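You operate a simulated robot arm through the tools that you are given. There is no shell and no other tool.

You run a simulated robot arm. Do the job below in one go: nothing can be reset, and whatever is moved stays where it is left.

TASK
One pad is matted, one is shedding: rake and comb the first, brush out the second.
Fine: look before you start; clear the purple brush; tools back, no snags. Set down upright: blue coat rake, yellow comb.

The check looks at the end state, three seconds after you hand in, the way a careful person would. Anything else that was tipped, shoved, dropped, spilled or broken makes it a failure.

THE ROBOT
A 7-joint arm with a two-finger parallel gripper, fixed in place. Base frame: the origin is on the floor under the middle of its stand, x ahead of it, y to its left, z up. Lengths are in m, angles in rad, forces in N, time in s.
With the tool pointing down near the work surface it reaches from about 0.46 to 0.7 m from the base axis. Its first joint turns from -2.897 to 2.897 rad. Payload 3.43 kg.
The tool frame sits at the grasp point between the pads (the TCP): z along the fingers, y along the line on which they close. The tips reach 0.03 m beyond it. The gripper opens to 0.094 m. The fingers are 0.028 m wide and 0.01 m thick; the gripper's body (0.05 by 0.096 m) begins 0.055 m behind the TCP.
Orientation is that of the tool frame in the base frame, as a unit quaternion [x, y, z, w]. With the fingers straight down and closing along the base's y, the tool's x points along the base's -x, its y along +y and its z along -z.

THE INTERFACE
- The arm moves only by the tool send_rows. Its argument "series" is a list of rows, each a list of 7 numbers: the shift along the base's x, y, z in units of 20 mm (1.0 is 20 mm), then the turn, a rotation vector about the base's x, y, z in units of 5 degrees (1.0 is 5 degrees), then the closure in counts, from 0 (fully open) to 255 (shut). In form: [[x, y, z, wx, wy, wz, grip], ...]. A call has 1 to 20 rows; each row shifts and turns the commanded pose from where the row before left it. A call with a number of a shift or a turn outside -1 to 1 is refused whole. Rows are played at 5 a second. More than 0.05 m and 0.15 rad between two rows, or a gripper value outside its range, and nothing of the call is played. Where a pose cannot be reached the arm comes as near as it can. A force on the tool above 40 N (or 10 N above the force at the start of the call, whichever is more), or a blocked arm, ends the call early, and 0.2 s more pass. The fingers move at their own pace (about 0.045 m/s each) and stop on an object; they squeeze with about 30 N. The grip force told is the motor's: it shows also when the fingers shut on nothing. Time passes only in rows, and 0.2 s behind the last, so rows that do not move let the fingers close. The reply holds the time, the measured pose of the TCP, the force on the tool along the base axes, the opening and the grip force, in the units named above and with some noise, with the torque about the TCP (base axes, N m) and any sound that the robot's microphone picked up, and new pictures: "show" is both (left out), scene, wrist or none.
- Cameras (640 x 400 px; columns grow to the right, rows downward): "scene" is fixed at [0.2198, 0.4986, 1.5684]; the picture's right is [0.04, -1.00, 0.00], its down [-0.93, -0.03, -0.36] and it looks along [0.36, 0.01, -0.93] (base axes); focal length 341 px, centre (320, 200). "wrist" rides on the gripper at [0.076, 0.014, -0.102] in the tool frame; the picture's right is [-0.18, 0.98, 0.00], its down [-0.75, -0.14, -0.64] and it looks along [-0.63, -0.12, 0.77] (tool axes); focal length 243 px, centre (320, 200). There is no depth. A picture from a camera that has moved, and an enlarged one, comes with that camera's place and axes in the base frame and with its lens.
- close_up(camera, box): a new picture of the part [left, top, right, bottom] of that camera's present view, enlarged. The clock stands still meanwhile.
- job_done(): hands the job in; it is judged then, once.

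Places have to be worked out from the pictures, the camera data and where the tool is seen. Open the gripper and draw the arm clear of the work before you hand the job in, unless the task says otherwise.

The tools are called as a command line: name --pt "numbers of a row" for each row, then --argument value for the rest, lists and objects as JSON in quotes. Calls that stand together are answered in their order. send_rows: Moves the arm, as the interface text tells. Its arguments: {"type":"object","properties":{"series":{"type":"array","items":{"type":"array","items":{"type":"number"}}},"show":{"type":"string","enum":["both","scene","wrist","none"]}},"required":["series"]} The other tools are called the same way: close_up (camera, box) takes an enlarged picture of a part of a camera's view; job_done () hands the job in.

At the start:

```text
clock: 0.0
ee_pos: [0.2722, 0.3811, 1.0947]
ee_rot: [0.0, 1.0, 0.0, -0.001]
wrist_force: [-0.2, -0.3, -0.8]
moment: [0.04, 0.03, 0.02]
finger_gap: 0.0939
finger_force: 0.0
```

scene: 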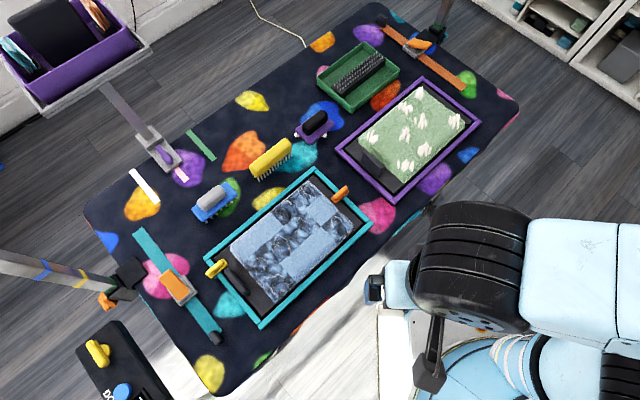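
wrist: 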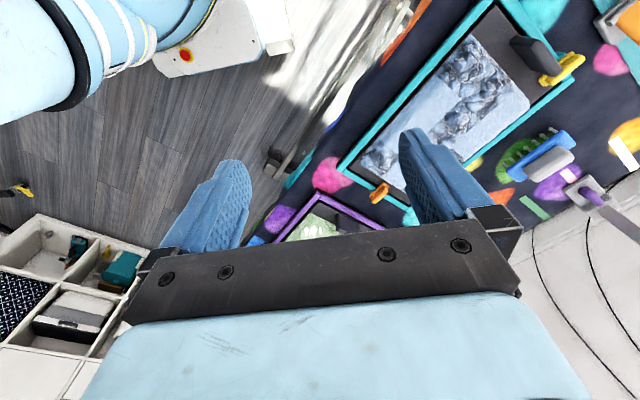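

The scene shows a grooming table with two trays (teal frame with a matted blue pad, purple frame with a green pad with white tufts), a blue rake, a yellow comb, a purple brush and a green tray with a black brush. I'll enlarge these parts before moving.

close_up --camera "scene" --box '[190, 160, 390, 340]'

close_up --camera "scene" --box '[290, 30, 490, 210]'

close_up --camera "scene" --box '[170, 90, 350, 240]'

close_up --camera "scene" --box '[80, 60, 240, 340]'

close_up --camera "scene" --box '[60, 300, 180, 400]'

```text
2.22 times, centred on (290, 250) of scene
camera zoom: at [0.2198, 0.4986, 1.5684], right [0.04, -1.0, 0.0], down [-0.93, -0.03, -0.36], along [0.36, 0.01, -0.93], focal length 758 px, centre (387, 89)
```

zoom: 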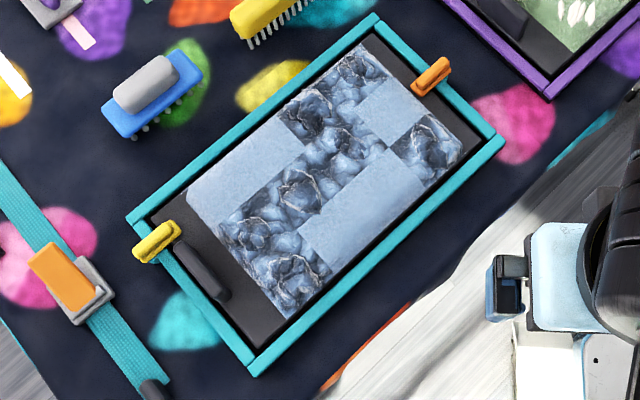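

```text
2.22 times, centred on (390, 120) of scene
camera zoom: at [0.2198, 0.4986, 1.5684], right [0.04, -1.0, 0.0], down [-0.93, -0.03, -0.36], along [0.36, 0.01, -0.93], focal length 758 px, centre (164, 378)
```

zoom: 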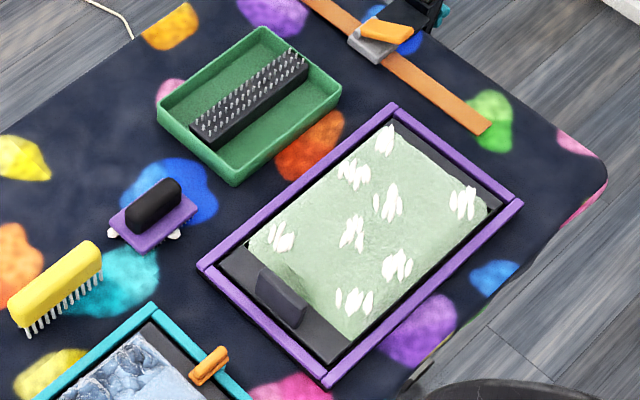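

```text
2.67 times, centred on (260, 165) of scene
camera zoom: at [0.2198, 0.4986, 1.5684], right [0.04, -1.0, 0.0], down [-0.93, -0.03, -0.36], along [0.36, 0.01, -0.93], focal length 910 px, centre (480, 293)
```

zoom: 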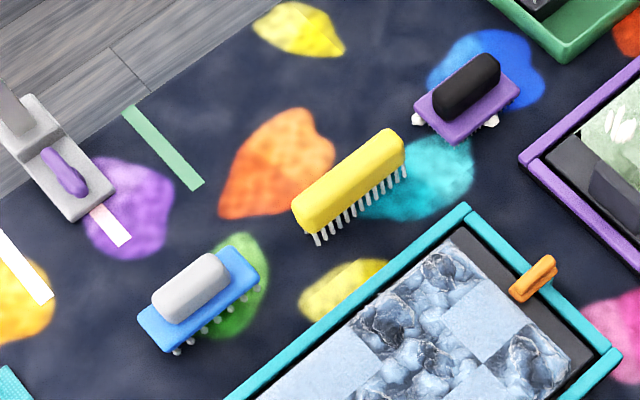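

```text
1.43 times, centred on (160, 200) of scene
camera zoom: at [0.2198, 0.4986, 1.5684], right [0.04, -1.0, 0.0], down [-0.93, -0.03, -0.36], along [0.36, 0.01, -0.93], focal length 488 px, centre (549, 200)
```

zoom: 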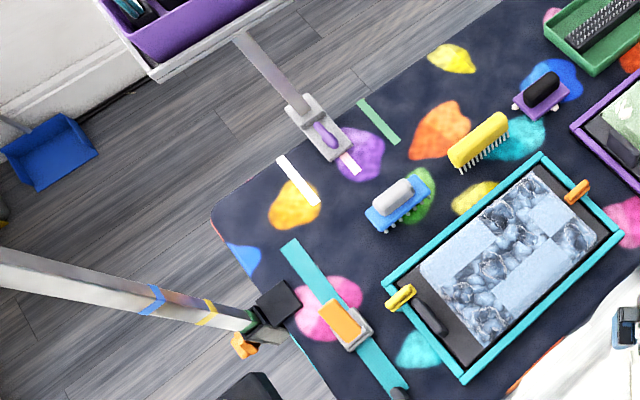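

```text
4.00 times, centred on (120, 350) of scene
camera zoom: at [0.2198, 0.4986, 1.5684], right [0.04, -1.0, 0.0], down [-0.93, -0.03, -0.36], along [0.36, 0.01, -0.93], focal length 1365 px, centre (1120, -400)
```

zoom: 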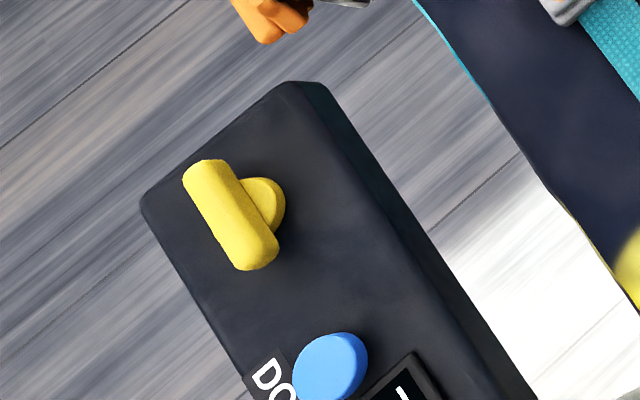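

From the two views I triangulate tray tops at about z≈0.78, with the tools about 0.9 m from the base axis, which is far. I'll zoom closer on each tool and on the boxes before deciding anything.

close_up --camera "scene" --box '[285, 95, 345, 155]'

close_up --camera "scene" --box '[180, 170, 260, 235]'

close_up --camera "scene" --box '[235, 125, 315, 190]'

close_up --camera "scene" --box '[305, 30, 415, 120]'

close_up --camera "wrist" --box '[340, 0, 640, 200]'

close_up --camera "scene" --box '[200, 160, 290, 300]'

```text
6.67 times, centred on (315, 125) of scene
camera zoom: at [0.2198, 0.4986, 1.5684], right [0.04, -1.0, 0.0], down [-0.93, -0.03, -0.36], along [0.36, 0.01, -0.93], focal length 2275 px, centre (353, 700)
```

zoom: 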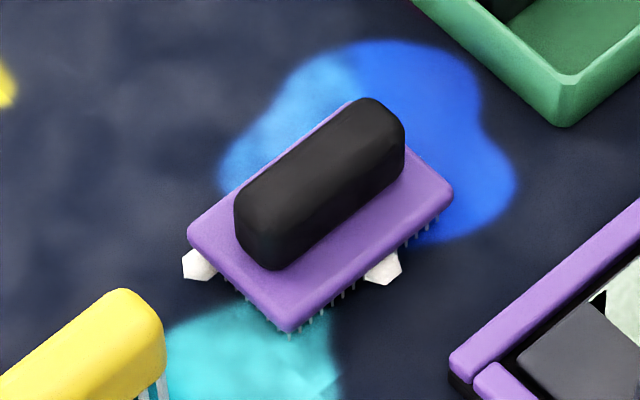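

```text
6.15 times, centred on (220, 202) of scene
camera zoom: at [0.2198, 0.4986, 1.5684], right [0.04, -1.0, 0.0], down [-0.93, -0.03, -0.36], along [0.36, 0.01, -0.93], focal length 2100 px, centre (935, 185)
```

zoom: 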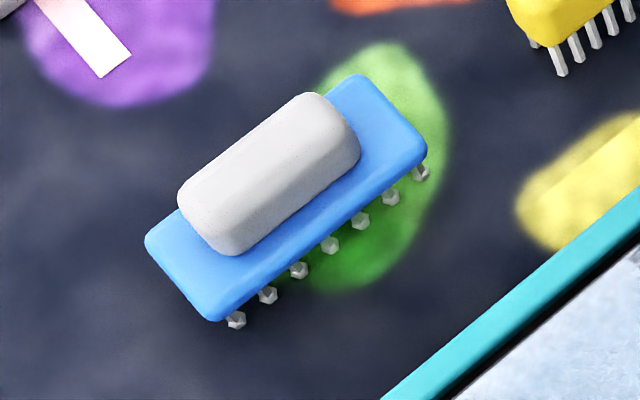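

```text
6.15 times, centred on (275, 158) of scene
camera zoom: at [0.2198, 0.4986, 1.5684], right [0.04, -1.0, 0.0], down [-0.93, -0.03, -0.36], along [0.36, 0.01, -0.93], focal length 2100 px, centre (597, 462)
```

zoom: 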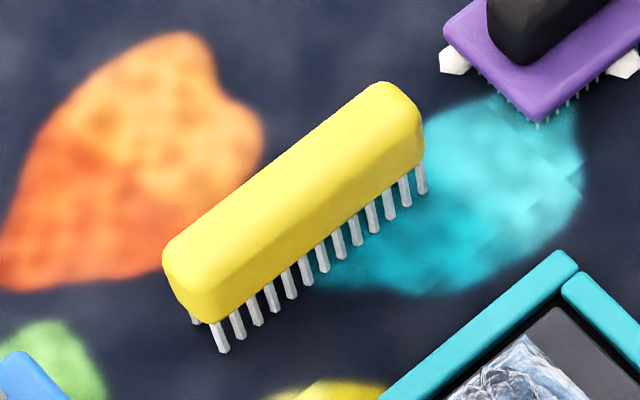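

```text
4.44 times, centred on (360, 75) of scene
camera zoom: at [0.2198, 0.4986, 1.5684], right [0.04, -1.0, 0.0], down [-0.93, -0.03, -0.36], along [0.36, 0.01, -0.93], focal length 1517 px, centre (142, 756)
```

zoom: 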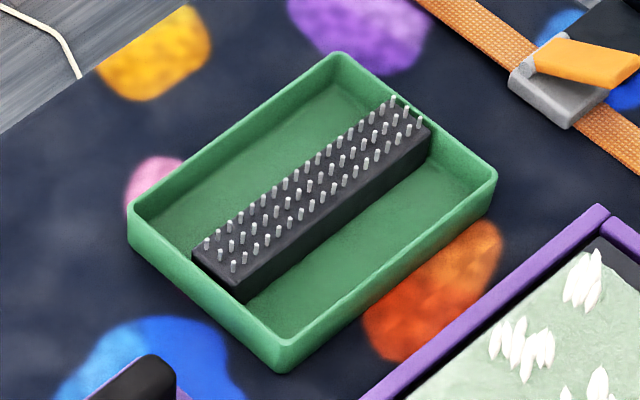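

```text
2.00 times, centred on (490, 100) of wrist
camera zoom: at [0.1962, 0.3943, 1.1977], right [0.18, 0.98, 0.0], down [0.75, -0.14, 0.64], along [0.63, -0.12, -0.77], focal length 485 px, centre (-20, 400)
```

zoom: 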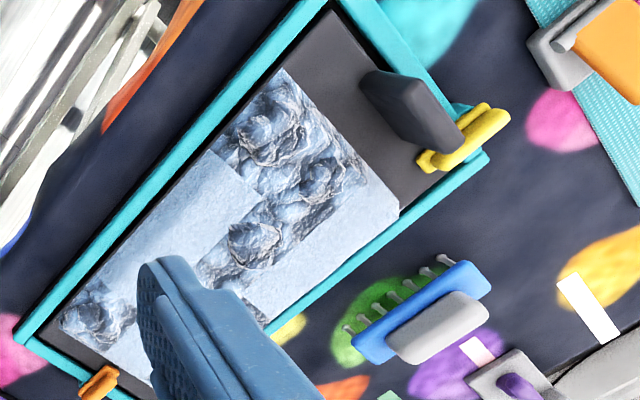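

```text
2.86 times, centred on (245, 230) of scene
camera zoom: at [0.2198, 0.4986, 1.5684], right [0.04, -1.0, 0.0], down [-0.93, -0.03, -0.36], along [0.36, 0.01, -0.93], focal length 975 px, centre (534, 114)
```

zoom: 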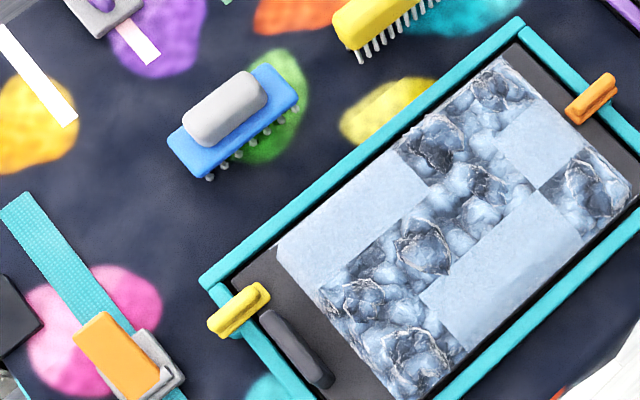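

I've seen everything from here: the blue pad is matted, the green one is shedding with white tufts, and the purple brush already carries two white hair clumps. The green tray's pin strip is evidently the brush cleaner. I'll turn the gripper 45° to line up with the table and move outward at this height to test reach.

send_rows --pt "0.9 0.9 0 0 0 1 0" --pt "0.9 0.9 0 0 0 1 0" --pt "0.9 0.9 0 0 0 1 0" --pt "0.9 0.9 0 0 0 1 0" --pt "0.9 0.9 0 0 0 1 0" --pt "0.9 0.9 0 0 0 1 0" --pt "0.9 0.9 0 0 0 1 0" --pt "0.9 0.9 0 0 0 1 0" --pt "0.9 0.9 0 0 0 1 0" --show "both"

```text
clock: 2.0
ee_pos: [0.4343, 0.5417, 1.0938]
ee_rot: [-0.384, 0.923, 0.0, 0.0]
wrist_force: [-0.4, -0.5, 0.9]
moment: [0.01, -0.04, 0.0]
finger_gap: 0.0941
finger_force: 0.0
camera wrist: at [0.3707, 0.4983, 1.1972], right [-0.57, 0.82, 0.0], down [0.63, 0.43, 0.64], along [0.53, 0.36, -0.77], focal length 243 px, centre (320, 200)
```

scene: 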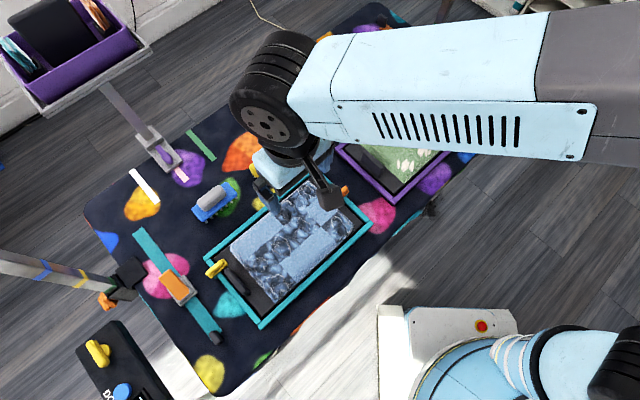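
wrist: 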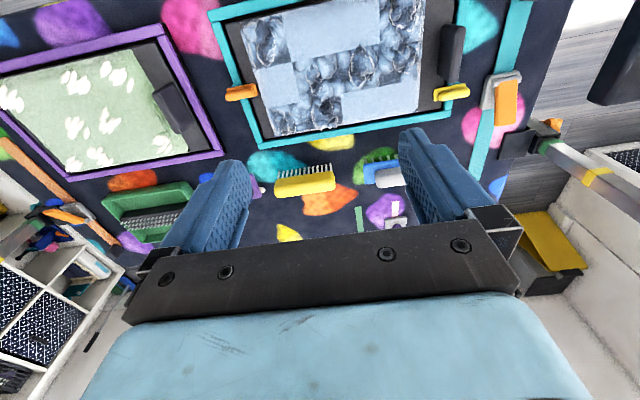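

The arm tracked well to a radial distance of 0.69 m. I'll keep pointing down and go on outward toward the comb's radius to see where reach ends.

send_rows --pt "1 0.6 0 0 0 0 0" --pt "1 0.6 0 0 0 0 0" --pt "1 0.6 0 0 0 0 0" --pt "1 0.6 0 0 0 0 0" --pt "1 0.6 0 0 0 0 0" --pt "1 0.6 0 0 0 0 0" --pt "1 0.6 0 0 0 0 0" --pt "1 0.6 0 0 0 0 0" --show "both"

```text
clock: 3.8
ee_pos: [0.5947, 0.6383, 1.094]
ee_rot: [-0.382, 0.924, 0.0, 0.0]
wrist_force: [-0.5, 0.2, 0.6]
moment: [0.01, -0.01, 0.01]
finger_gap: 0.094
finger_force: 0.1
camera wrist: at [0.5309, 0.5939, 1.1979], right [-0.57, 0.82, 0.0], down [0.63, 0.43, 0.64], along [0.53, 0.36, -0.77], focal length 243 px, centre (320, 200)
```

scene: 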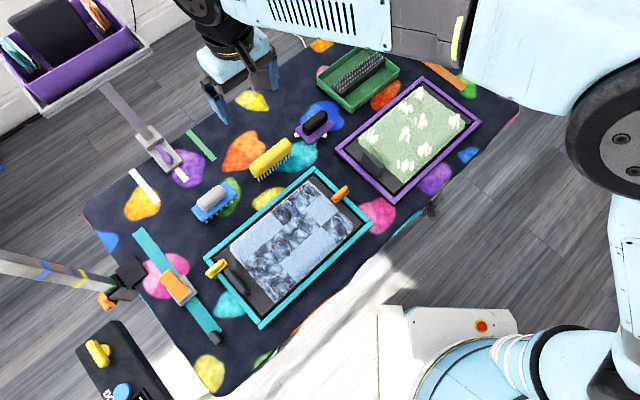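
wrist: 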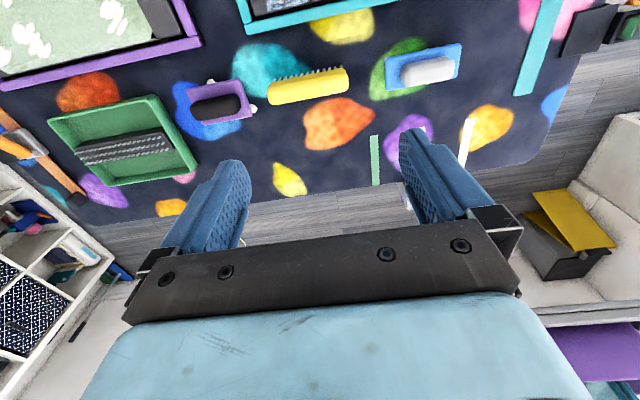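

Reach turns out fine here: 0.87 m out, still pointing straight down with no error. I'll enlarge this wrist view to place the tools accurately.

close_up --camera "wrist" --box '[160, 40, 320, 140]'

close_up --camera "wrist" --box '[320, 20, 480, 120]'

close_up --camera "wrist" --box '[30, 80, 230, 205]'

close_up --camera "wrist" --box '[240, 50, 370, 131]'

```text
4.00 times, centred on (240, 90) of wrist
camera zoom: at [0.5309, 0.5939, 1.1979], right [-0.57, 0.82, 0.0], down [0.63, 0.43, 0.64], along [0.53, 0.36, -0.77], focal length 970 px, centre (640, 640)
```

zoom: 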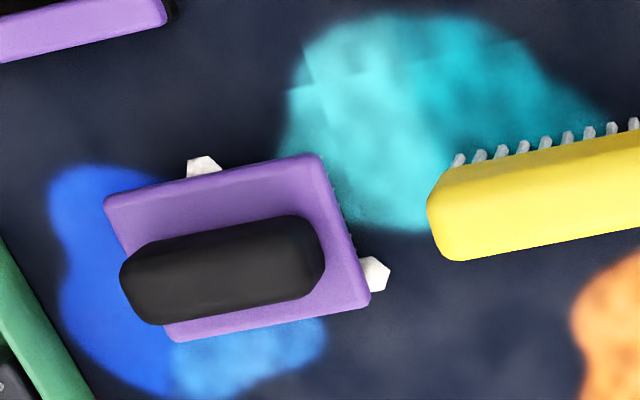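

```text
4.00 times, centred on (400, 70) of wrist
camera zoom: at [0.5309, 0.5939, 1.1979], right [-0.57, 0.82, 0.0], down [0.63, 0.43, 0.64], along [0.53, 0.36, -0.77], focal length 970 px, centre (0, 720)
```

zoom: 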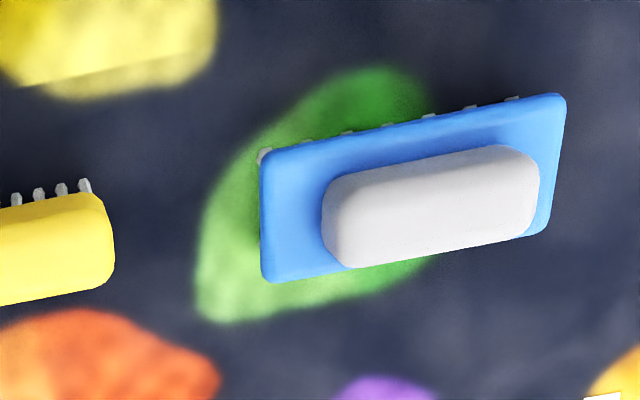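

```text
3.20 times, centred on (130, 142) of wrist
camera zoom: at [0.5309, 0.5939, 1.1979], right [-0.57, 0.82, 0.0], down [0.63, 0.43, 0.64], along [0.53, 0.36, -0.77], focal length 776 px, centre (928, 384)
```

zoom: 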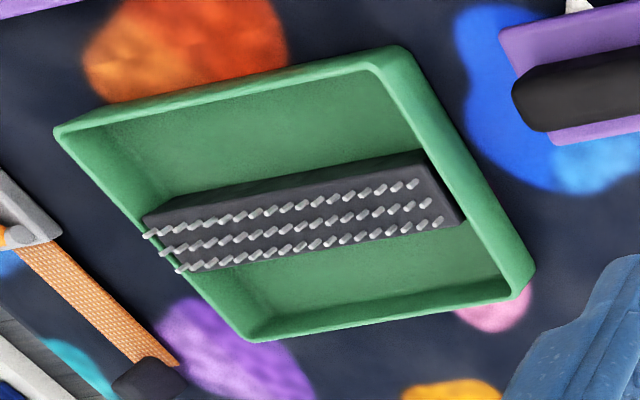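

```text
4.92 times, centred on (305, 90) of wrist
camera zoom: at [0.5309, 0.5939, 1.1979], right [-0.57, 0.82, 0.0], down [0.63, 0.43, 0.64], along [0.53, 0.36, -0.77], focal length 1194 px, centre (394, 739)
```

zoom: 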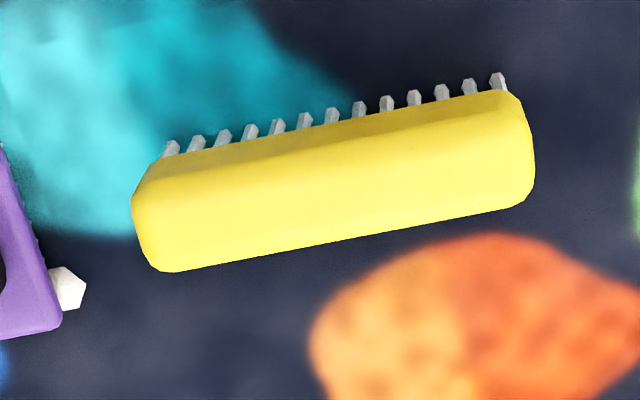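

The tools sit in a line, with handles along the table's length: rake ≈ (0.51, 0.77), comb ≈ (0.63, 0.64) and brush ≈ (0.75, 0.53), at z≈0.79. The pin strip is ≈ (0.93, 0.41). Next I move back and lower to look at the matted pad and its clips from close by.

send_rows --pt "-0.992 -0.658 -0.367 0 0 0 0" --pt "-0.992 -0.658 -0.367 0 0 0 0" --pt "-0.992 -0.658 -0.367 0 0 0 0" --pt "-0.992 -0.658 -0.367 0 0 0 0" --pt "-0.992 -0.658 -0.367 0 0 0 0" --pt "-0.992 -0.658 -0.367 0 0 0 0" --pt "-0.992 -0.658 -0.367 0 0 0 0" --pt "-0.992 -0.658 -0.367 0 0 0 0" --pt "-0.992 -0.658 -0.367 0 0 0 0" --pt "-0.992 -0.658 -0.367 0 0 0 0" --pt "-0.992 -0.658 -0.367 0 0 0 0" --pt "-0.992 -0.658 -0.367 0 0 0 0" --pt "-0.992 -0.658 -0.367 0 0 0 0" --pt "-0.992 -0.658 -0.367 0 0 0 0" --pt "-0.992 -0.658 -0.367 0 0 0 0" --show "both"

```text
clock: 7.0
ee_pos: [0.2966, 0.4401, 0.9852]
ee_rot: [-0.383, 0.924, 0.001, 0.0]
wrist_force: [0.4, 0.0, -0.1]
moment: [-0.01, 0.02, -0.01]
finger_gap: 0.0942
finger_force: 0.1
camera wrist: at [0.2342, 0.3957, 1.089], right [-0.56, 0.83, 0.0], down [0.63, 0.43, 0.64], along [0.53, 0.36, -0.77], focal length 243 px, centre (320, 200)
```

scene: 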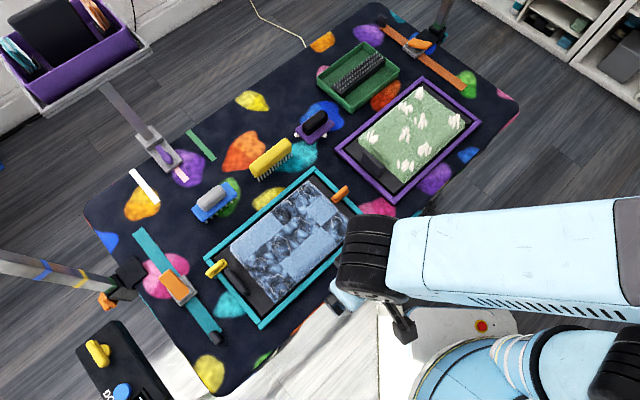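
wrist: 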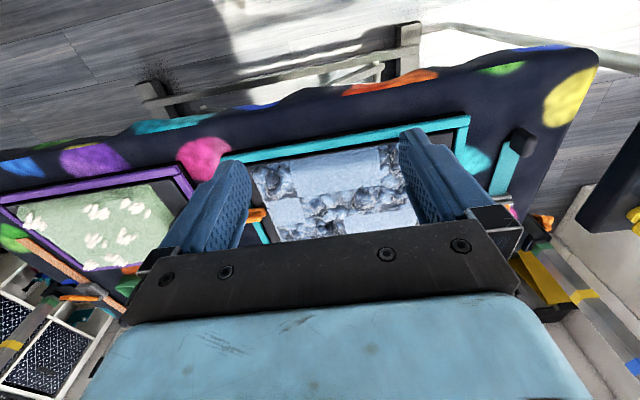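

The gripper blocks this view, so the scene camera is better for the pads. I'll enlarge both pads there to read the mat cells and tufts.

close_up --camera "scene" --box '[200, 165, 350, 310]'

close_up --camera "scene" --box '[330, 70, 485, 205]'

close_up --camera "wrist" --box '[230, 110, 480, 250]'

```text
2.76 times, centred on (275, 238) of scene
camera zoom: at [0.2198, 0.4986, 1.5684], right [0.04, -1.0, 0.0], down [-0.93, -0.03, -0.36], along [0.36, 0.01, -0.93], focal length 942 px, centre (444, 97)
```

zoom: 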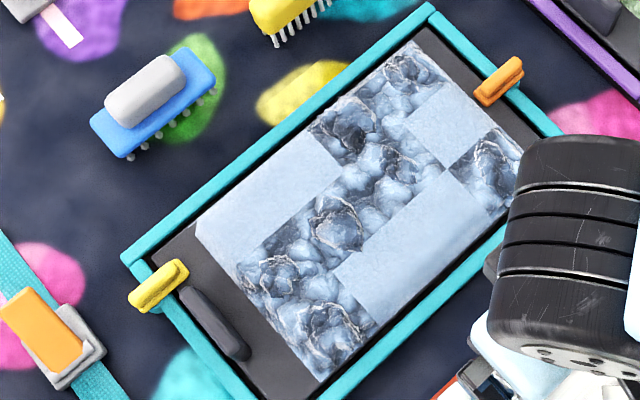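

```text
2.96 times, centred on (408, 138) of scene
camera zoom: at [0.2198, 0.4986, 1.5684], right [0.04, -1.0, 0.0], down [-0.93, -0.03, -0.36], along [0.36, 0.01, -0.93], focal length 1011 px, centre (61, 385)
```

zoom: 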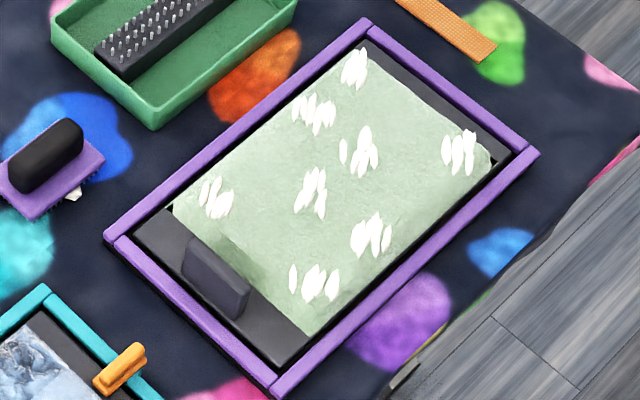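

```text
2.56 times, centred on (355, 180) of wrist
camera zoom: at [0.2342, 0.3957, 1.089], right [-0.56, 0.83, 0.0], down [0.63, 0.43, 0.64], along [0.53, 0.36, -0.77], focal length 621 px, centre (230, 251)
```

zoom: 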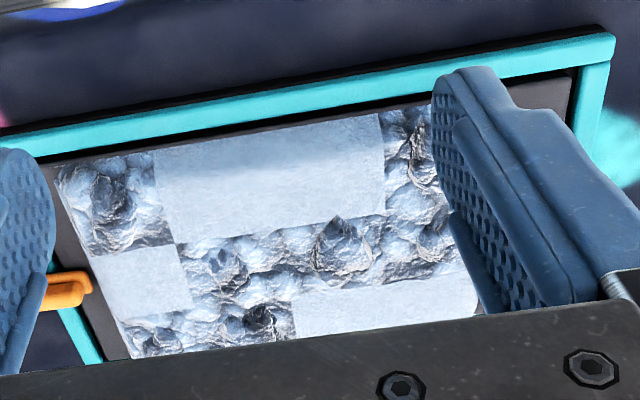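

The matted pad is a 4×3 grid with seven lumpy cells, and the dark bar and the clips at the ends are things to keep clear of. The vertical poles stand at the table's edges, well outside my path. I'll go above the blue rake with the gripper turned to close across its handle.

send_rows --pt "0.592 0.928 -0.08 0 0 -1 0" --pt "0.592 0.928 -0.08 0 0 -1 0" --pt "0.592 0.928 -0.08 0 0 -1 0" --pt "0.592 0.928 -0.08 0 0 -1 0" --pt "0.592 0.928 -0.08 0 0 -1 0" --pt "0.592 0.928 -0.08 0 0 -1 0" --pt "0.592 0.928 -0.08 0 0 -1 0" --pt "0.592 0.928 -0.08 0 0 -1 0" --pt "0.592 0.928 -0.08 0 0 -1 0" --pt "0.592 0.928 -0.08 0 0 -1 0" --pt "0.592 0.928 -0.08 0 0 -1 0" --pt "0.592 0.928 -0.08 0 0 -1 0" --pt "0.592 0.928 -0.08 0 0 -1 0" --pt "0.592 0.928 -0.08 0 0 -1 0" --pt "0.592 0.928 -0.08 0 0 -1 0" --pt "0.592 0.928 -0.08 0 0 -1 0" --pt "0.592 0.928 -0.08 0 0 -1 0" --pt "0.592 0.928 -0.08 0 0 -1 0" --show "both"

```text
clock: 10.8
ee_pos: [0.5095, 0.7755, 0.9565]
ee_rot: [0.383, 0.924, 0.0, 0.0]
wrist_force: [0.5, -1.0, 0.5]
moment: [0.02, 0.01, 0.02]
finger_gap: 0.0939
finger_force: 0.1
camera wrist: at [0.466, 0.8391, 1.0606], right [0.83, 0.56, 0.0], down [0.43, -0.63, 0.64], along [0.36, -0.53, -0.77], focal length 243 px, centre (320, 200)
```

scene: 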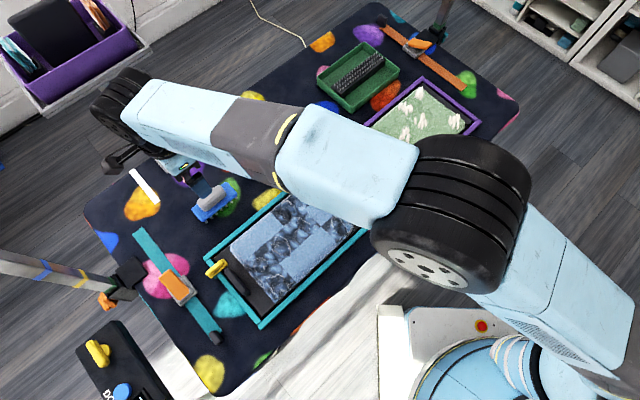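
wrist: 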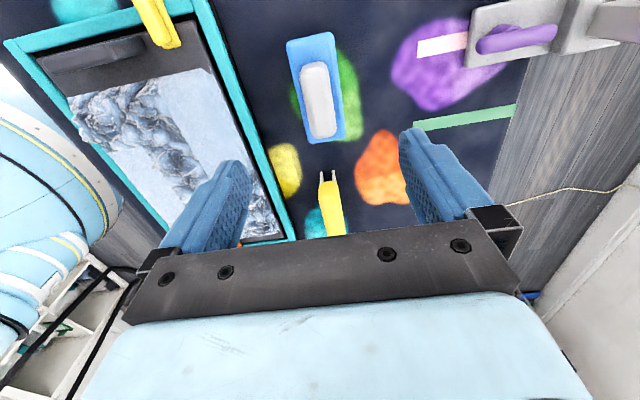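

The rake sits under the gripper and looks square to it. I'll enlarge the wrist view to fix its centre, turn and height.

close_up --camera "wrist" --box '[260, 20, 380, 150]'

close_up --camera "scene" --box '[180, 160, 260, 235]'

close_up --camera "wrist" --box '[0, 0, 300, 250]'

```text
3.08 times, centred on (320, 85) of wrist
camera zoom: at [0.466, 0.8391, 1.0606], right [0.83, 0.56, 0.0], down [0.43, -0.63, 0.64], along [0.36, -0.53, -0.77], focal length 746 px, centre (320, 554)
```

zoom: 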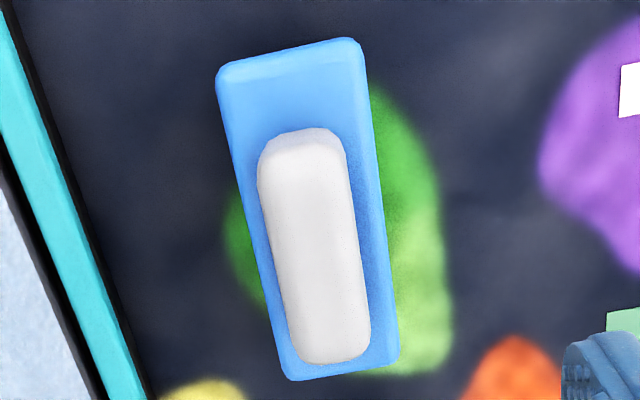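

```text
5.33 times, centred on (220, 198) of scene
camera zoom: at [0.2198, 0.4986, 1.5684], right [0.04, -1.0, 0.0], down [-0.93, -0.03, -0.36], along [0.36, 0.01, -0.93], focal length 1820 px, centre (853, 213)
```

zoom: 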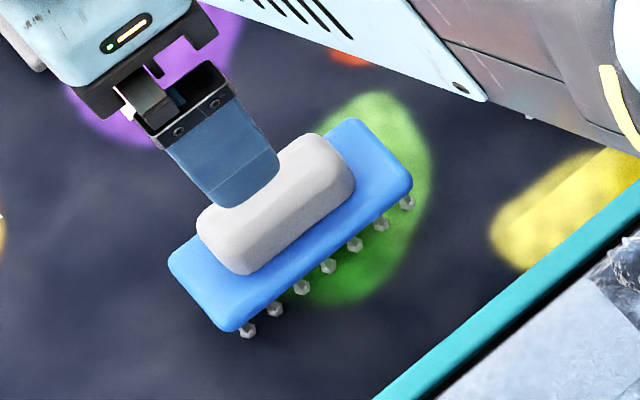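

```text
1.60 times, centred on (150, 125) of wrist
camera zoom: at [0.466, 0.8391, 1.0606], right [0.83, 0.56, 0.0], down [0.43, -0.63, 0.64], along [0.36, -0.53, -0.77], focal length 388 px, centre (592, 320)
```

zoom: 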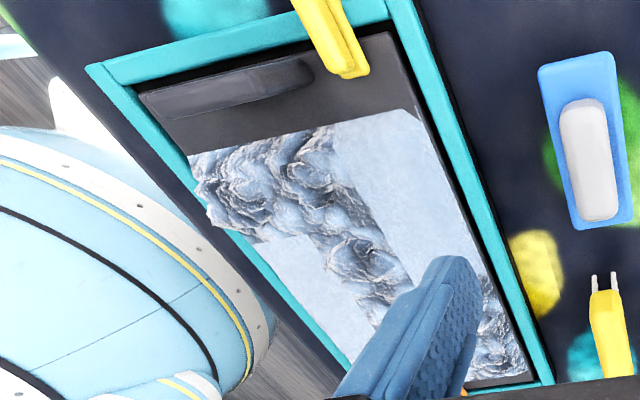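

The rake is aligned to within about half a degree. Its handle is centred near (0.512, 0.770), top at z≈0.805, a few mm from the TCP. I'll shift those few millimetres and come down to z≈0.84 with the fingers open.

send_rows --pt "0.03 -0.05 -0.9 0 0 0 0" --pt "0.03 -0.05 -0.9 0 0 0 0" --pt "0.03 -0.05 -0.9 0 0 0 0" --pt "0.03 -0.05 -0.9 0 0 0 0" --pt "0.03 -0.05 -0.9 0 0 0 0" --pt "0 0 -0.9 0 0 0 0" --pt "0 0 -0.4 0 0 0 0" --show "both"

close_up --camera "wrist" --box '[220, 0, 420, 180]'

close_up --camera "scene" --box '[170, 150, 270, 240]'

```text
clock: 12.4
ee_pos: [0.5123, 0.7694, 0.8387]
ee_rot: [0.382, 0.924, 0.0, -0.001]
wrist_force: [-0.1, -0.2, -0.1]
moment: [-0.03, -0.02, -0.01]
finger_gap: 0.0941
finger_force: 0.1
camera wrist: at [0.4686, 0.8334, 0.942], right [0.82, 0.57, 0.0], down [0.43, -0.63, 0.64], along [0.36, -0.53, -0.77], focal length 243 px, centre (320, 200)
```

scene: 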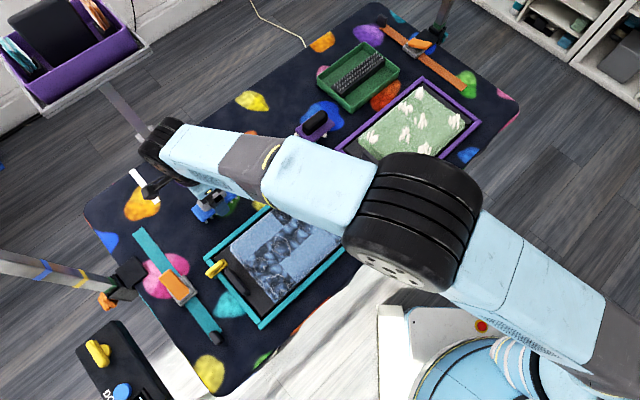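
wrist: 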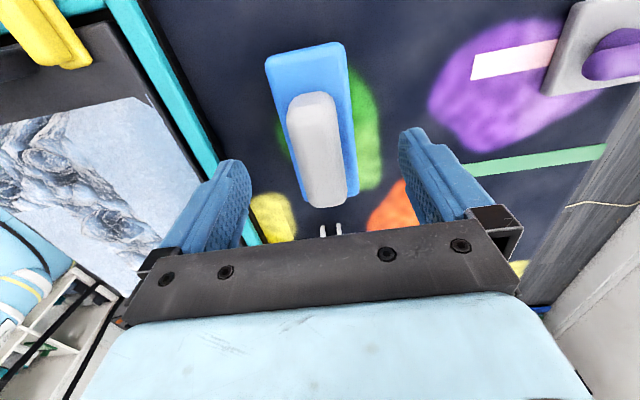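

```text
2.22 times, centred on (320, 90) of wrist
camera zoom: at [0.4686, 0.8334, 0.942], right [0.82, 0.57, 0.0], down [0.43, -0.63, 0.64], along [0.36, -0.53, -0.77], focal length 539 px, centre (320, 444)
```

zoom: 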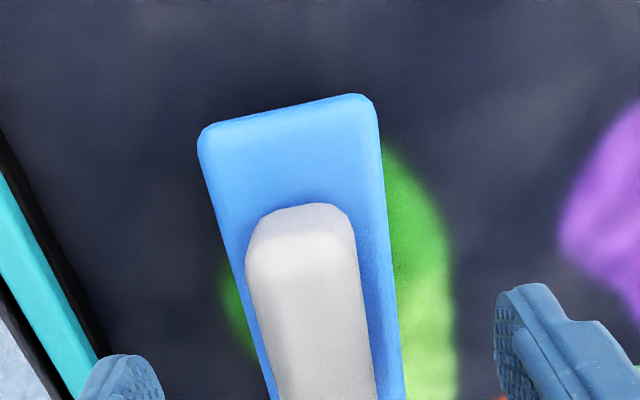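

```text
4.44 times, centred on (220, 195) of scene
camera zoom: at [0.2198, 0.4986, 1.5684], right [0.04, -1.0, 0.0], down [-0.93, -0.03, -0.36], along [0.36, 0.01, -0.93], focal length 1517 px, centre (764, 222)
```

zoom: 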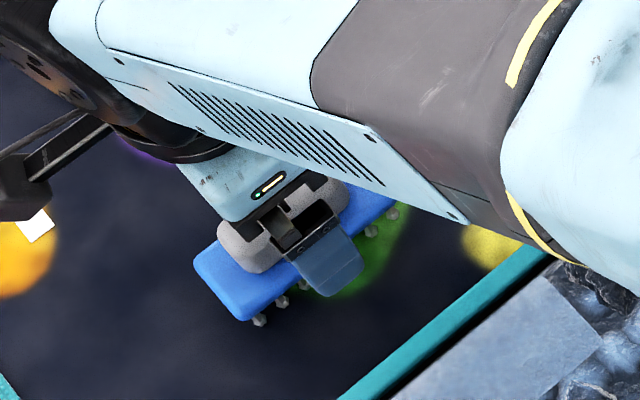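

Handle top comes out at about 0.795–0.805, and the rake is 2–3 mm nearer than the TCP. I'll correct that and go down so the tips straddle the handle, watching the force.

send_rows --pt "-0.08 -0.08 -0.6 0 0 0 0" --pt "0 0 -0.6 0 0 0 0" --pt "0 0 0 0 0 0 0" --show "both"

close_up --camera "scene" --box '[170, 150, 270, 240]'

close_up --camera "wrist" --box '[200, 30, 440, 230]'

```text
clock: 13.2
ee_pos: [0.5111, 0.7679, 0.8165]
ee_rot: [0.382, 0.924, 0.0, 0.0]
wrist_force: [-0.6, 0.0, -0.1]
moment: [-0.02, 0.0, -0.01]
finger_gap: 0.094
finger_force: 0.0
camera wrist: at [0.4673, 0.8318, 0.9194], right [0.82, 0.57, 0.0], down [0.43, -0.63, 0.64], along [0.36, -0.53, -0.77], focal length 243 px, centre (320, 200)
```

scene: 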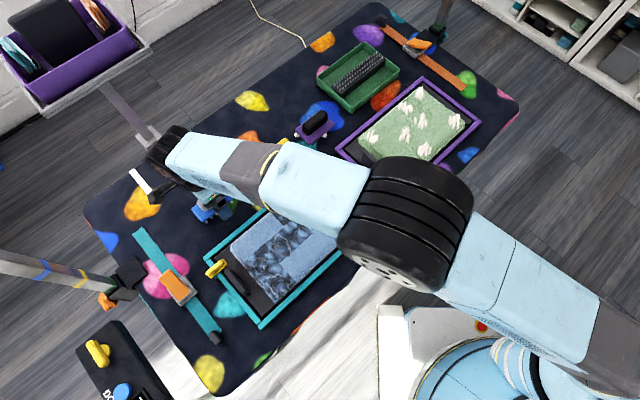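
wrist: 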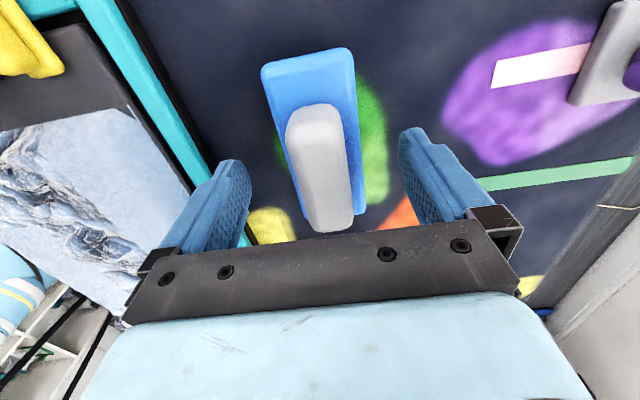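

```text
4.44 times, centred on (220, 195) of scene
camera zoom: at [0.2198, 0.4986, 1.5684], right [0.04, -1.0, 0.0], down [-0.93, -0.03, -0.36], along [0.36, 0.01, -0.93], focal length 1517 px, centre (764, 222)
```

zoom: 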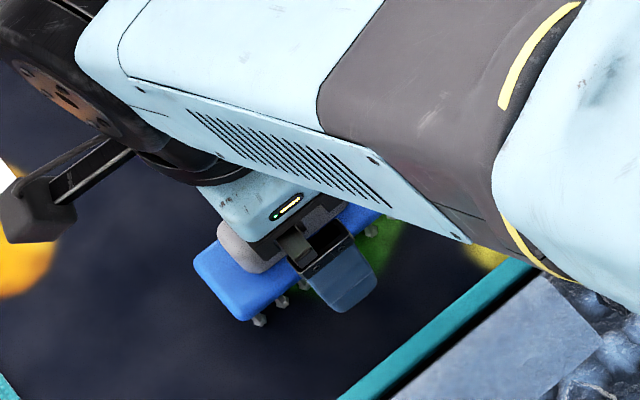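

```text
2.00 times, centred on (320, 130) of wrist
camera zoom: at [0.4673, 0.8318, 0.9194], right [0.82, 0.57, 0.0], down [0.43, -0.63, 0.64], along [0.36, -0.53, -0.77], focal length 485 px, centre (320, 340)
```

zoom: 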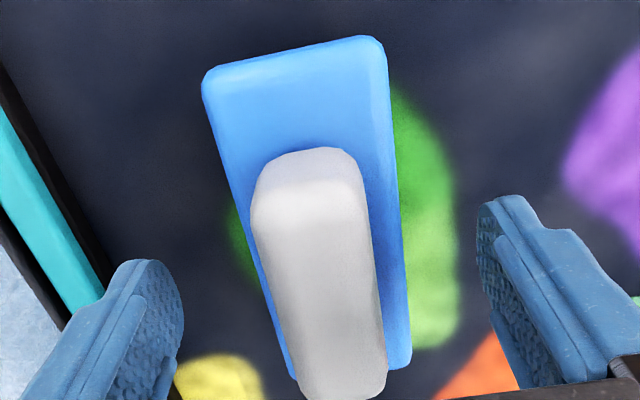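

The tips straddle the handle evenly without contact. I'll go 4 mm lower, then close on the handle.

send_rows --pt "0 0 -0.2 0 0 0 0" --pt "0 0 0 0 0 0 0" --show "none"

send_rows --pt "0 0 0 0 0 0 120" --pt "0 0 0 0 0 0 200" --pt "0 0 0 0 0 0 255" --pt "0 0 0 0 0 0 255" --pt "0 0 0 0 0 0 255" --pt "0 0 0 0 0 0 255" --show "both"

```text
clock: 13.8
ee_pos: [0.5115, 0.7678, 0.813]
ee_rot: [0.383, 0.924, 0.0, 0.0]
wrist_force: [-0.1, -0.5, -0.5]
moment: [0.0, 0.04, 0.0]
finger_gap: 0.0941
finger_force: 0.1
```

```text
clock: 15.2
ee_pos: [0.5108, 0.7686, 0.8126]
ee_rot: [0.383, 0.924, 0.0, 0.0]
wrist_force: [0.6, 0.2, 1.4]
moment: [0.03, -0.01, -0.02]
finger_gap: 0.0473
finger_force: 30.3
camera wrist: at [0.4671, 0.8318, 0.9155], right [0.82, 0.57, 0.0], down [0.43, -0.63, 0.64], along [0.36, -0.53, -0.77], focal length 243 px, centre (320, 200)
```

scene: 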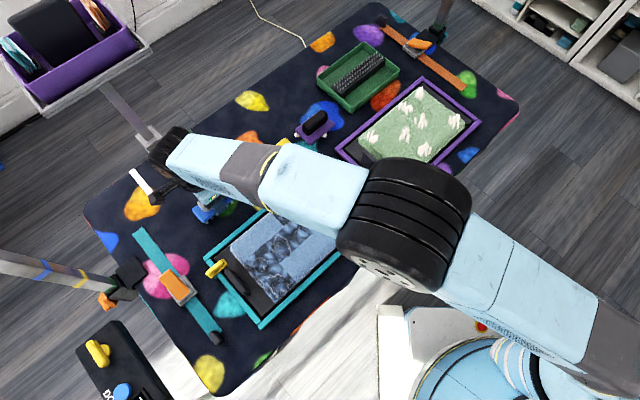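
wrist: 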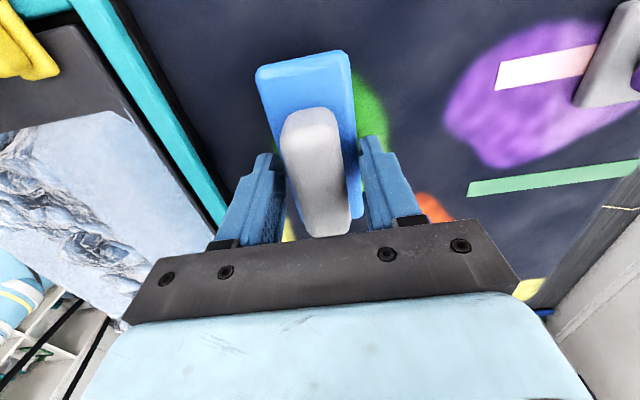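

The gap of 47 mm seems wide for the handle; the tips may be on the plate edges instead. I'll enlarge to check.

close_up --camera "wrist" --box '[220, 30, 440, 250]'

close_up --camera "scene" --box '[170, 170, 270, 240]'

```text
1.82 times, centred on (330, 140) of wrist
camera zoom: at [0.4671, 0.8318, 0.9155], right [0.82, 0.57, 0.0], down [0.43, -0.63, 0.64], along [0.36, -0.53, -0.77], focal length 441 px, centre (302, 309)
```

zoom: 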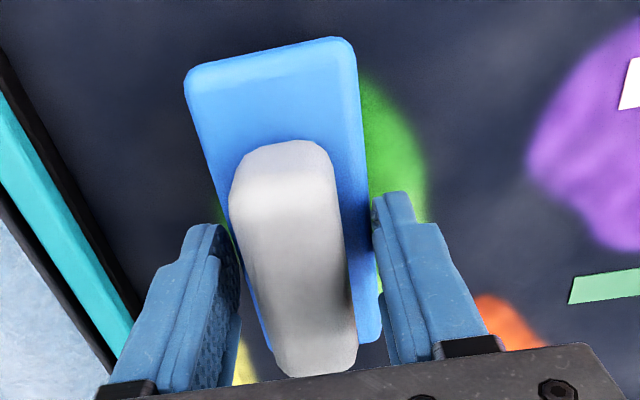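

```text
5.71 times, centred on (220, 205) of scene
camera zoom: at [0.2198, 0.4986, 1.5684], right [0.04, -1.0, 0.0], down [-0.93, -0.03, -0.36], along [0.36, 0.01, -0.93], focal length 1950 px, centre (891, 171)
```

zoom: 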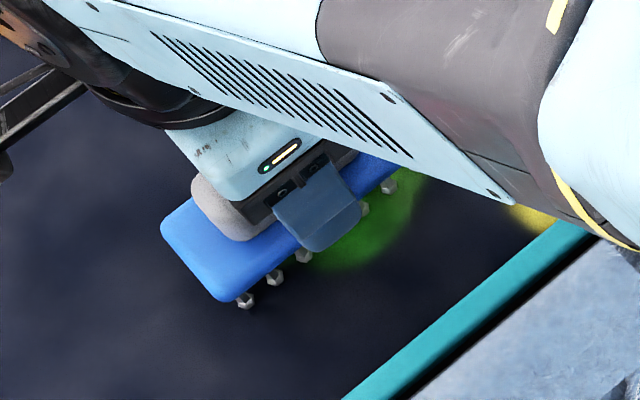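

The fingers indeed hold the plate's edges (47 mm), not the handle. I'll open, rise 9 mm and close again above the plate.

send_rows --pt "0 0 0 0 0 0 60" --pt "0 0 0 0 0 0 60" --pt "0 0 0 0 0 0 60" --pt "0 0 0.45 0 0 0 60" --pt "0 0 0 0 0 0 60" --show "none"

send_rows --pt "0 0 0 0 0 0 160" --pt "0 0 0 0 0 0 220" --pt "0 0 0 0 0 0 255" --pt "0 0 0 0 0 0 255" --pt "0 0 0 0 0 0 255" --show "wrist"

close_up --camera "wrist" --box '[220, 30, 440, 250]'

```text
clock: 16.4
ee_pos: [0.5109, 0.7688, 0.8224]
ee_rot: [0.383, 0.924, 0.0, 0.0]
wrist_force: [-0.4, -0.2, 0.7]
moment: [0.0, 0.02, 0.01]
finger_gap: 0.0717
finger_force: 0.0
```

```text
clock: 17.6
ee_pos: [0.5118, 0.7679, 0.8211]
ee_rot: [0.383, 0.924, 0.0, 0.001]
wrist_force: [0.2, 0.0, 0.1]
moment: [0.0, 0.0, 0.01]
finger_gap: 0.0317
finger_force: 30.0
camera wrist: at [0.4674, 0.8319, 0.925], right [0.82, 0.57, 0.0], down [0.43, -0.63, 0.64], along [0.36, -0.53, -0.77], focal length 243 px, centre (320, 200)
```

wrist: 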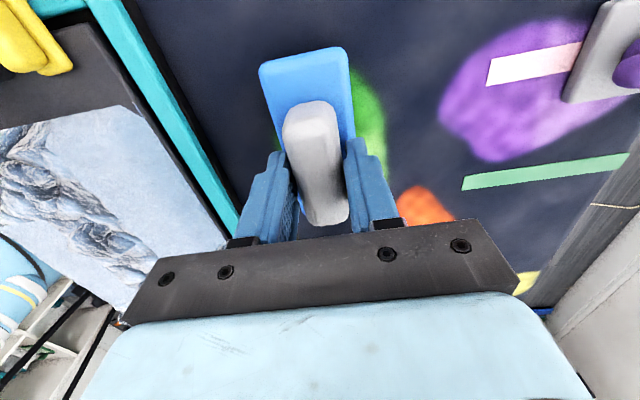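

```text
1.82 times, centred on (330, 140) of wrist
camera zoom: at [0.4674, 0.8319, 0.925], right [0.82, 0.57, 0.0], down [0.43, -0.63, 0.64], along [0.36, -0.53, -0.77], focal length 441 px, centre (302, 309)
```

zoom: 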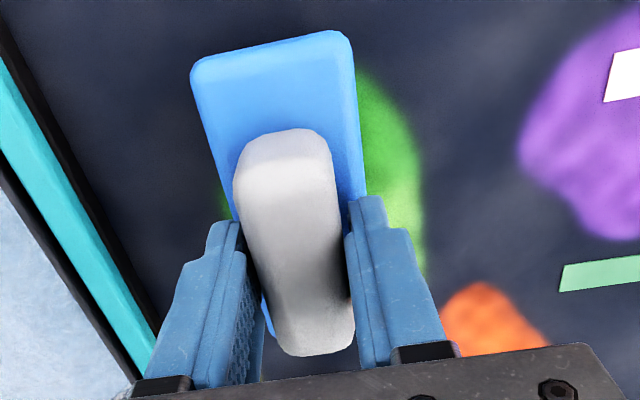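

The gap is now 31.7 mm, so the gripper is on the handle. This is the rake's home grasp: TCP (0.511, 0.768, 0.822), pins on the table. I'll lift straight up and look at it.

send_rows --pt "0 0 0.3 0 0 0 255" --pt "0 0 0.5 0 0 0 255" --pt "0 0 0.8 0 0 0 255" --pt "0 0 1 0 0 0 255" --pt "0 0 1 0 0 0 255" --pt "0 0 1 0 0 0 255" --show "both"

close_up --camera "scene" --box '[160, 140, 280, 240]'

```text
clock: 19.0
ee_pos: [0.5108, 0.7703, 0.9138]
ee_rot: [0.383, 0.924, 0.0, 0.0]
wrist_force: [0.4, 0.4, -2.5]
moment: [-0.03, -0.01, -0.02]
finger_gap: 0.0318
finger_force: 29.7
camera wrist: at [0.4668, 0.8331, 1.0171], right [0.82, 0.57, 0.0], down [0.43, -0.63, 0.64], along [0.36, -0.53, -0.77], focal length 243 px, centre (320, 200)
```

scene: 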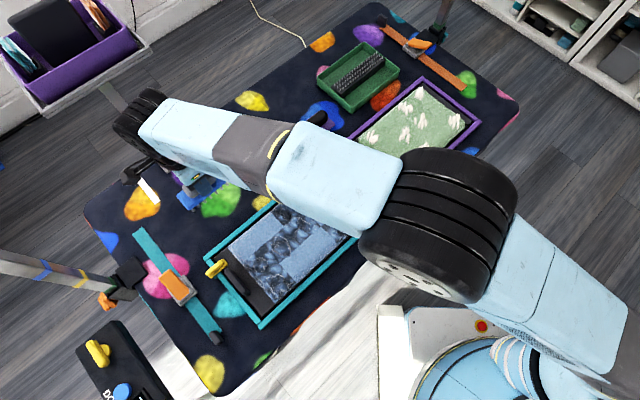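
wrist: 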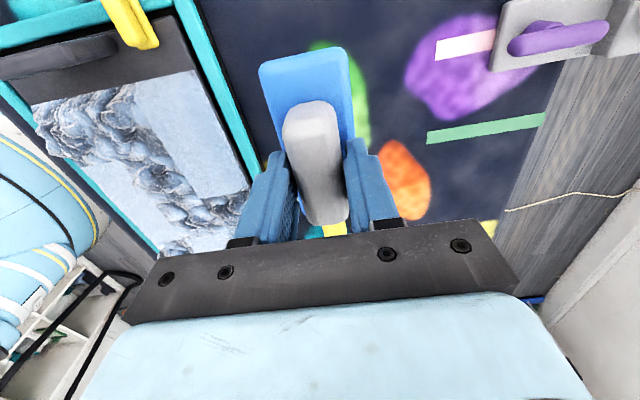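

```text
4.00 times, centred on (220, 190) of scene
camera zoom: at [0.2198, 0.4986, 1.5684], right [0.04, -1.0, 0.0], down [-0.93, -0.03, -0.36], along [0.36, 0.01, -0.93], focal length 1365 px, centre (720, 240)
```

zoom: 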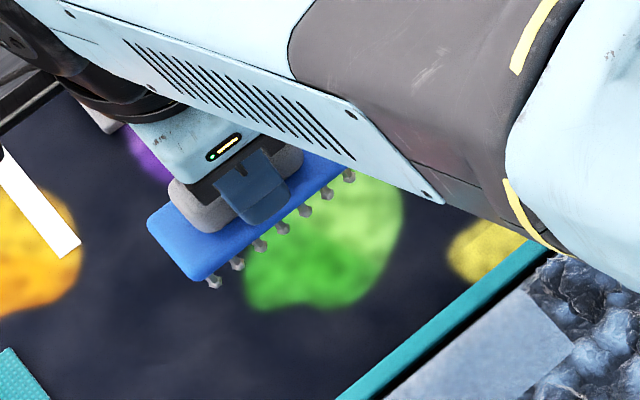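

The rake is held firmly and level, weighing about 2.5 N. I'll carry it over the far part of the matted pad, on the side toward the dark bar but clear of it, then lower to a hover to judge the height.

send_rows --pt "-0.554 -0.692 0 0 0 0 255" --pt "-0.554 -0.692 0 0 0 0 255" --pt "-0.554 -0.692 0 0 0 0 255" --pt "-0.554 -0.692 0 0 0 0 255" --pt "-0.554 -0.692 0 0 0 0 255" --pt "-0.554 -0.692 0 0 0 0 255" --pt "-0.554 -0.692 0 0 0 0 255" --pt "-0.554 -0.692 0 0 0 0 255" --pt "0 0 -0.9 0 0 0 255" --pt "0 0 -0.9 0 0 0 255" --show "both"

close_up --camera "scene" --box '[190, 165, 350, 310]'

close_up --camera "wrist" --box '[200, 0, 460, 240]'

```text
clock: 21.2
ee_pos: [0.4243, 0.6585, 0.8778]
ee_rot: [0.381, 0.924, 0.0, 0.0]
wrist_force: [-0.5, -0.5, -0.8]
moment: [0.0, 0.02, 0.03]
finger_gap: 0.0317
finger_force: 30.2
camera wrist: at [0.3794, 0.7223, 0.981], right [0.82, 0.57, 0.0], down [0.43, -0.63, 0.64], along [0.36, -0.53, -0.77], focal length 243 px, centre (320, 200)
```

scene: 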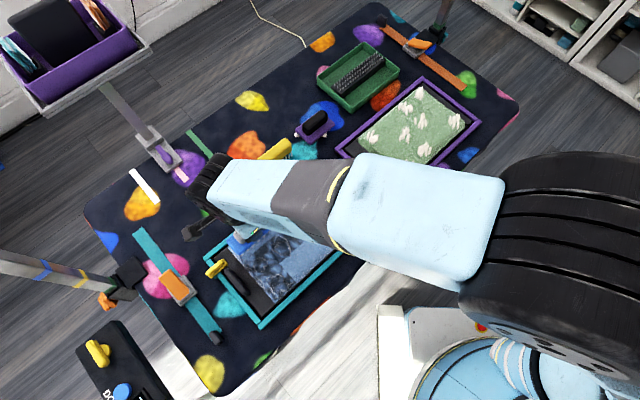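
wrist: 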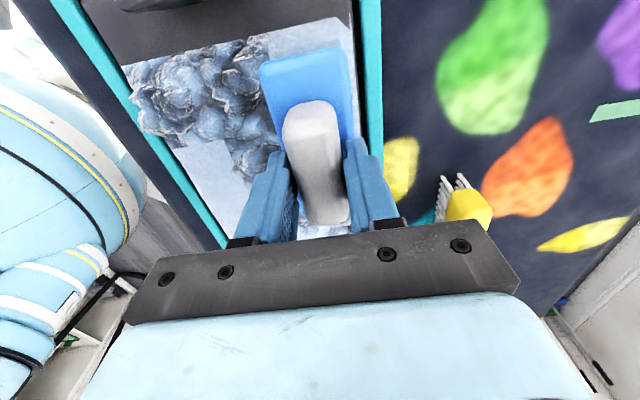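

```text
2.76 times, centred on (270, 238) of scene
camera zoom: at [0.2198, 0.4986, 1.5684], right [0.04, -1.0, 0.0], down [-0.93, -0.03, -0.36], along [0.36, 0.01, -0.93], focal length 942 px, centre (458, 97)
```

zoom: 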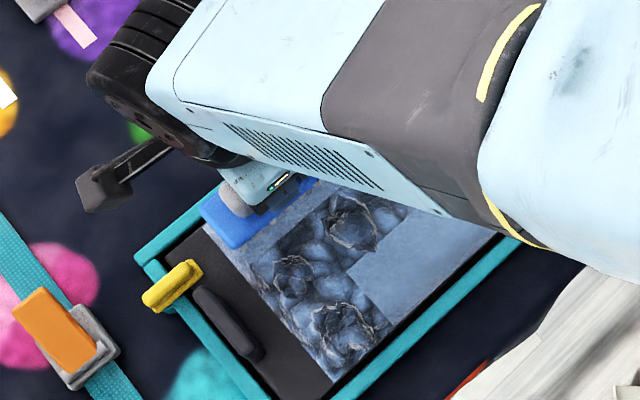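

```text
1.67 times, centred on (330, 120) of wrist
camera zoom: at [0.3794, 0.7223, 0.981], right [0.82, 0.57, 0.0], down [0.43, -0.63, 0.64], along [0.36, -0.53, -0.77], focal length 404 px, centre (303, 333)
```

zoom: 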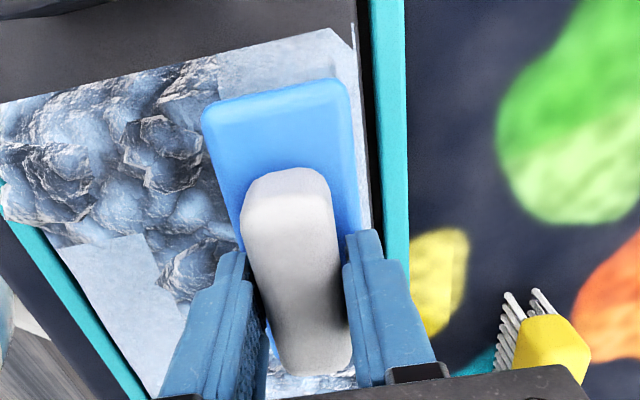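

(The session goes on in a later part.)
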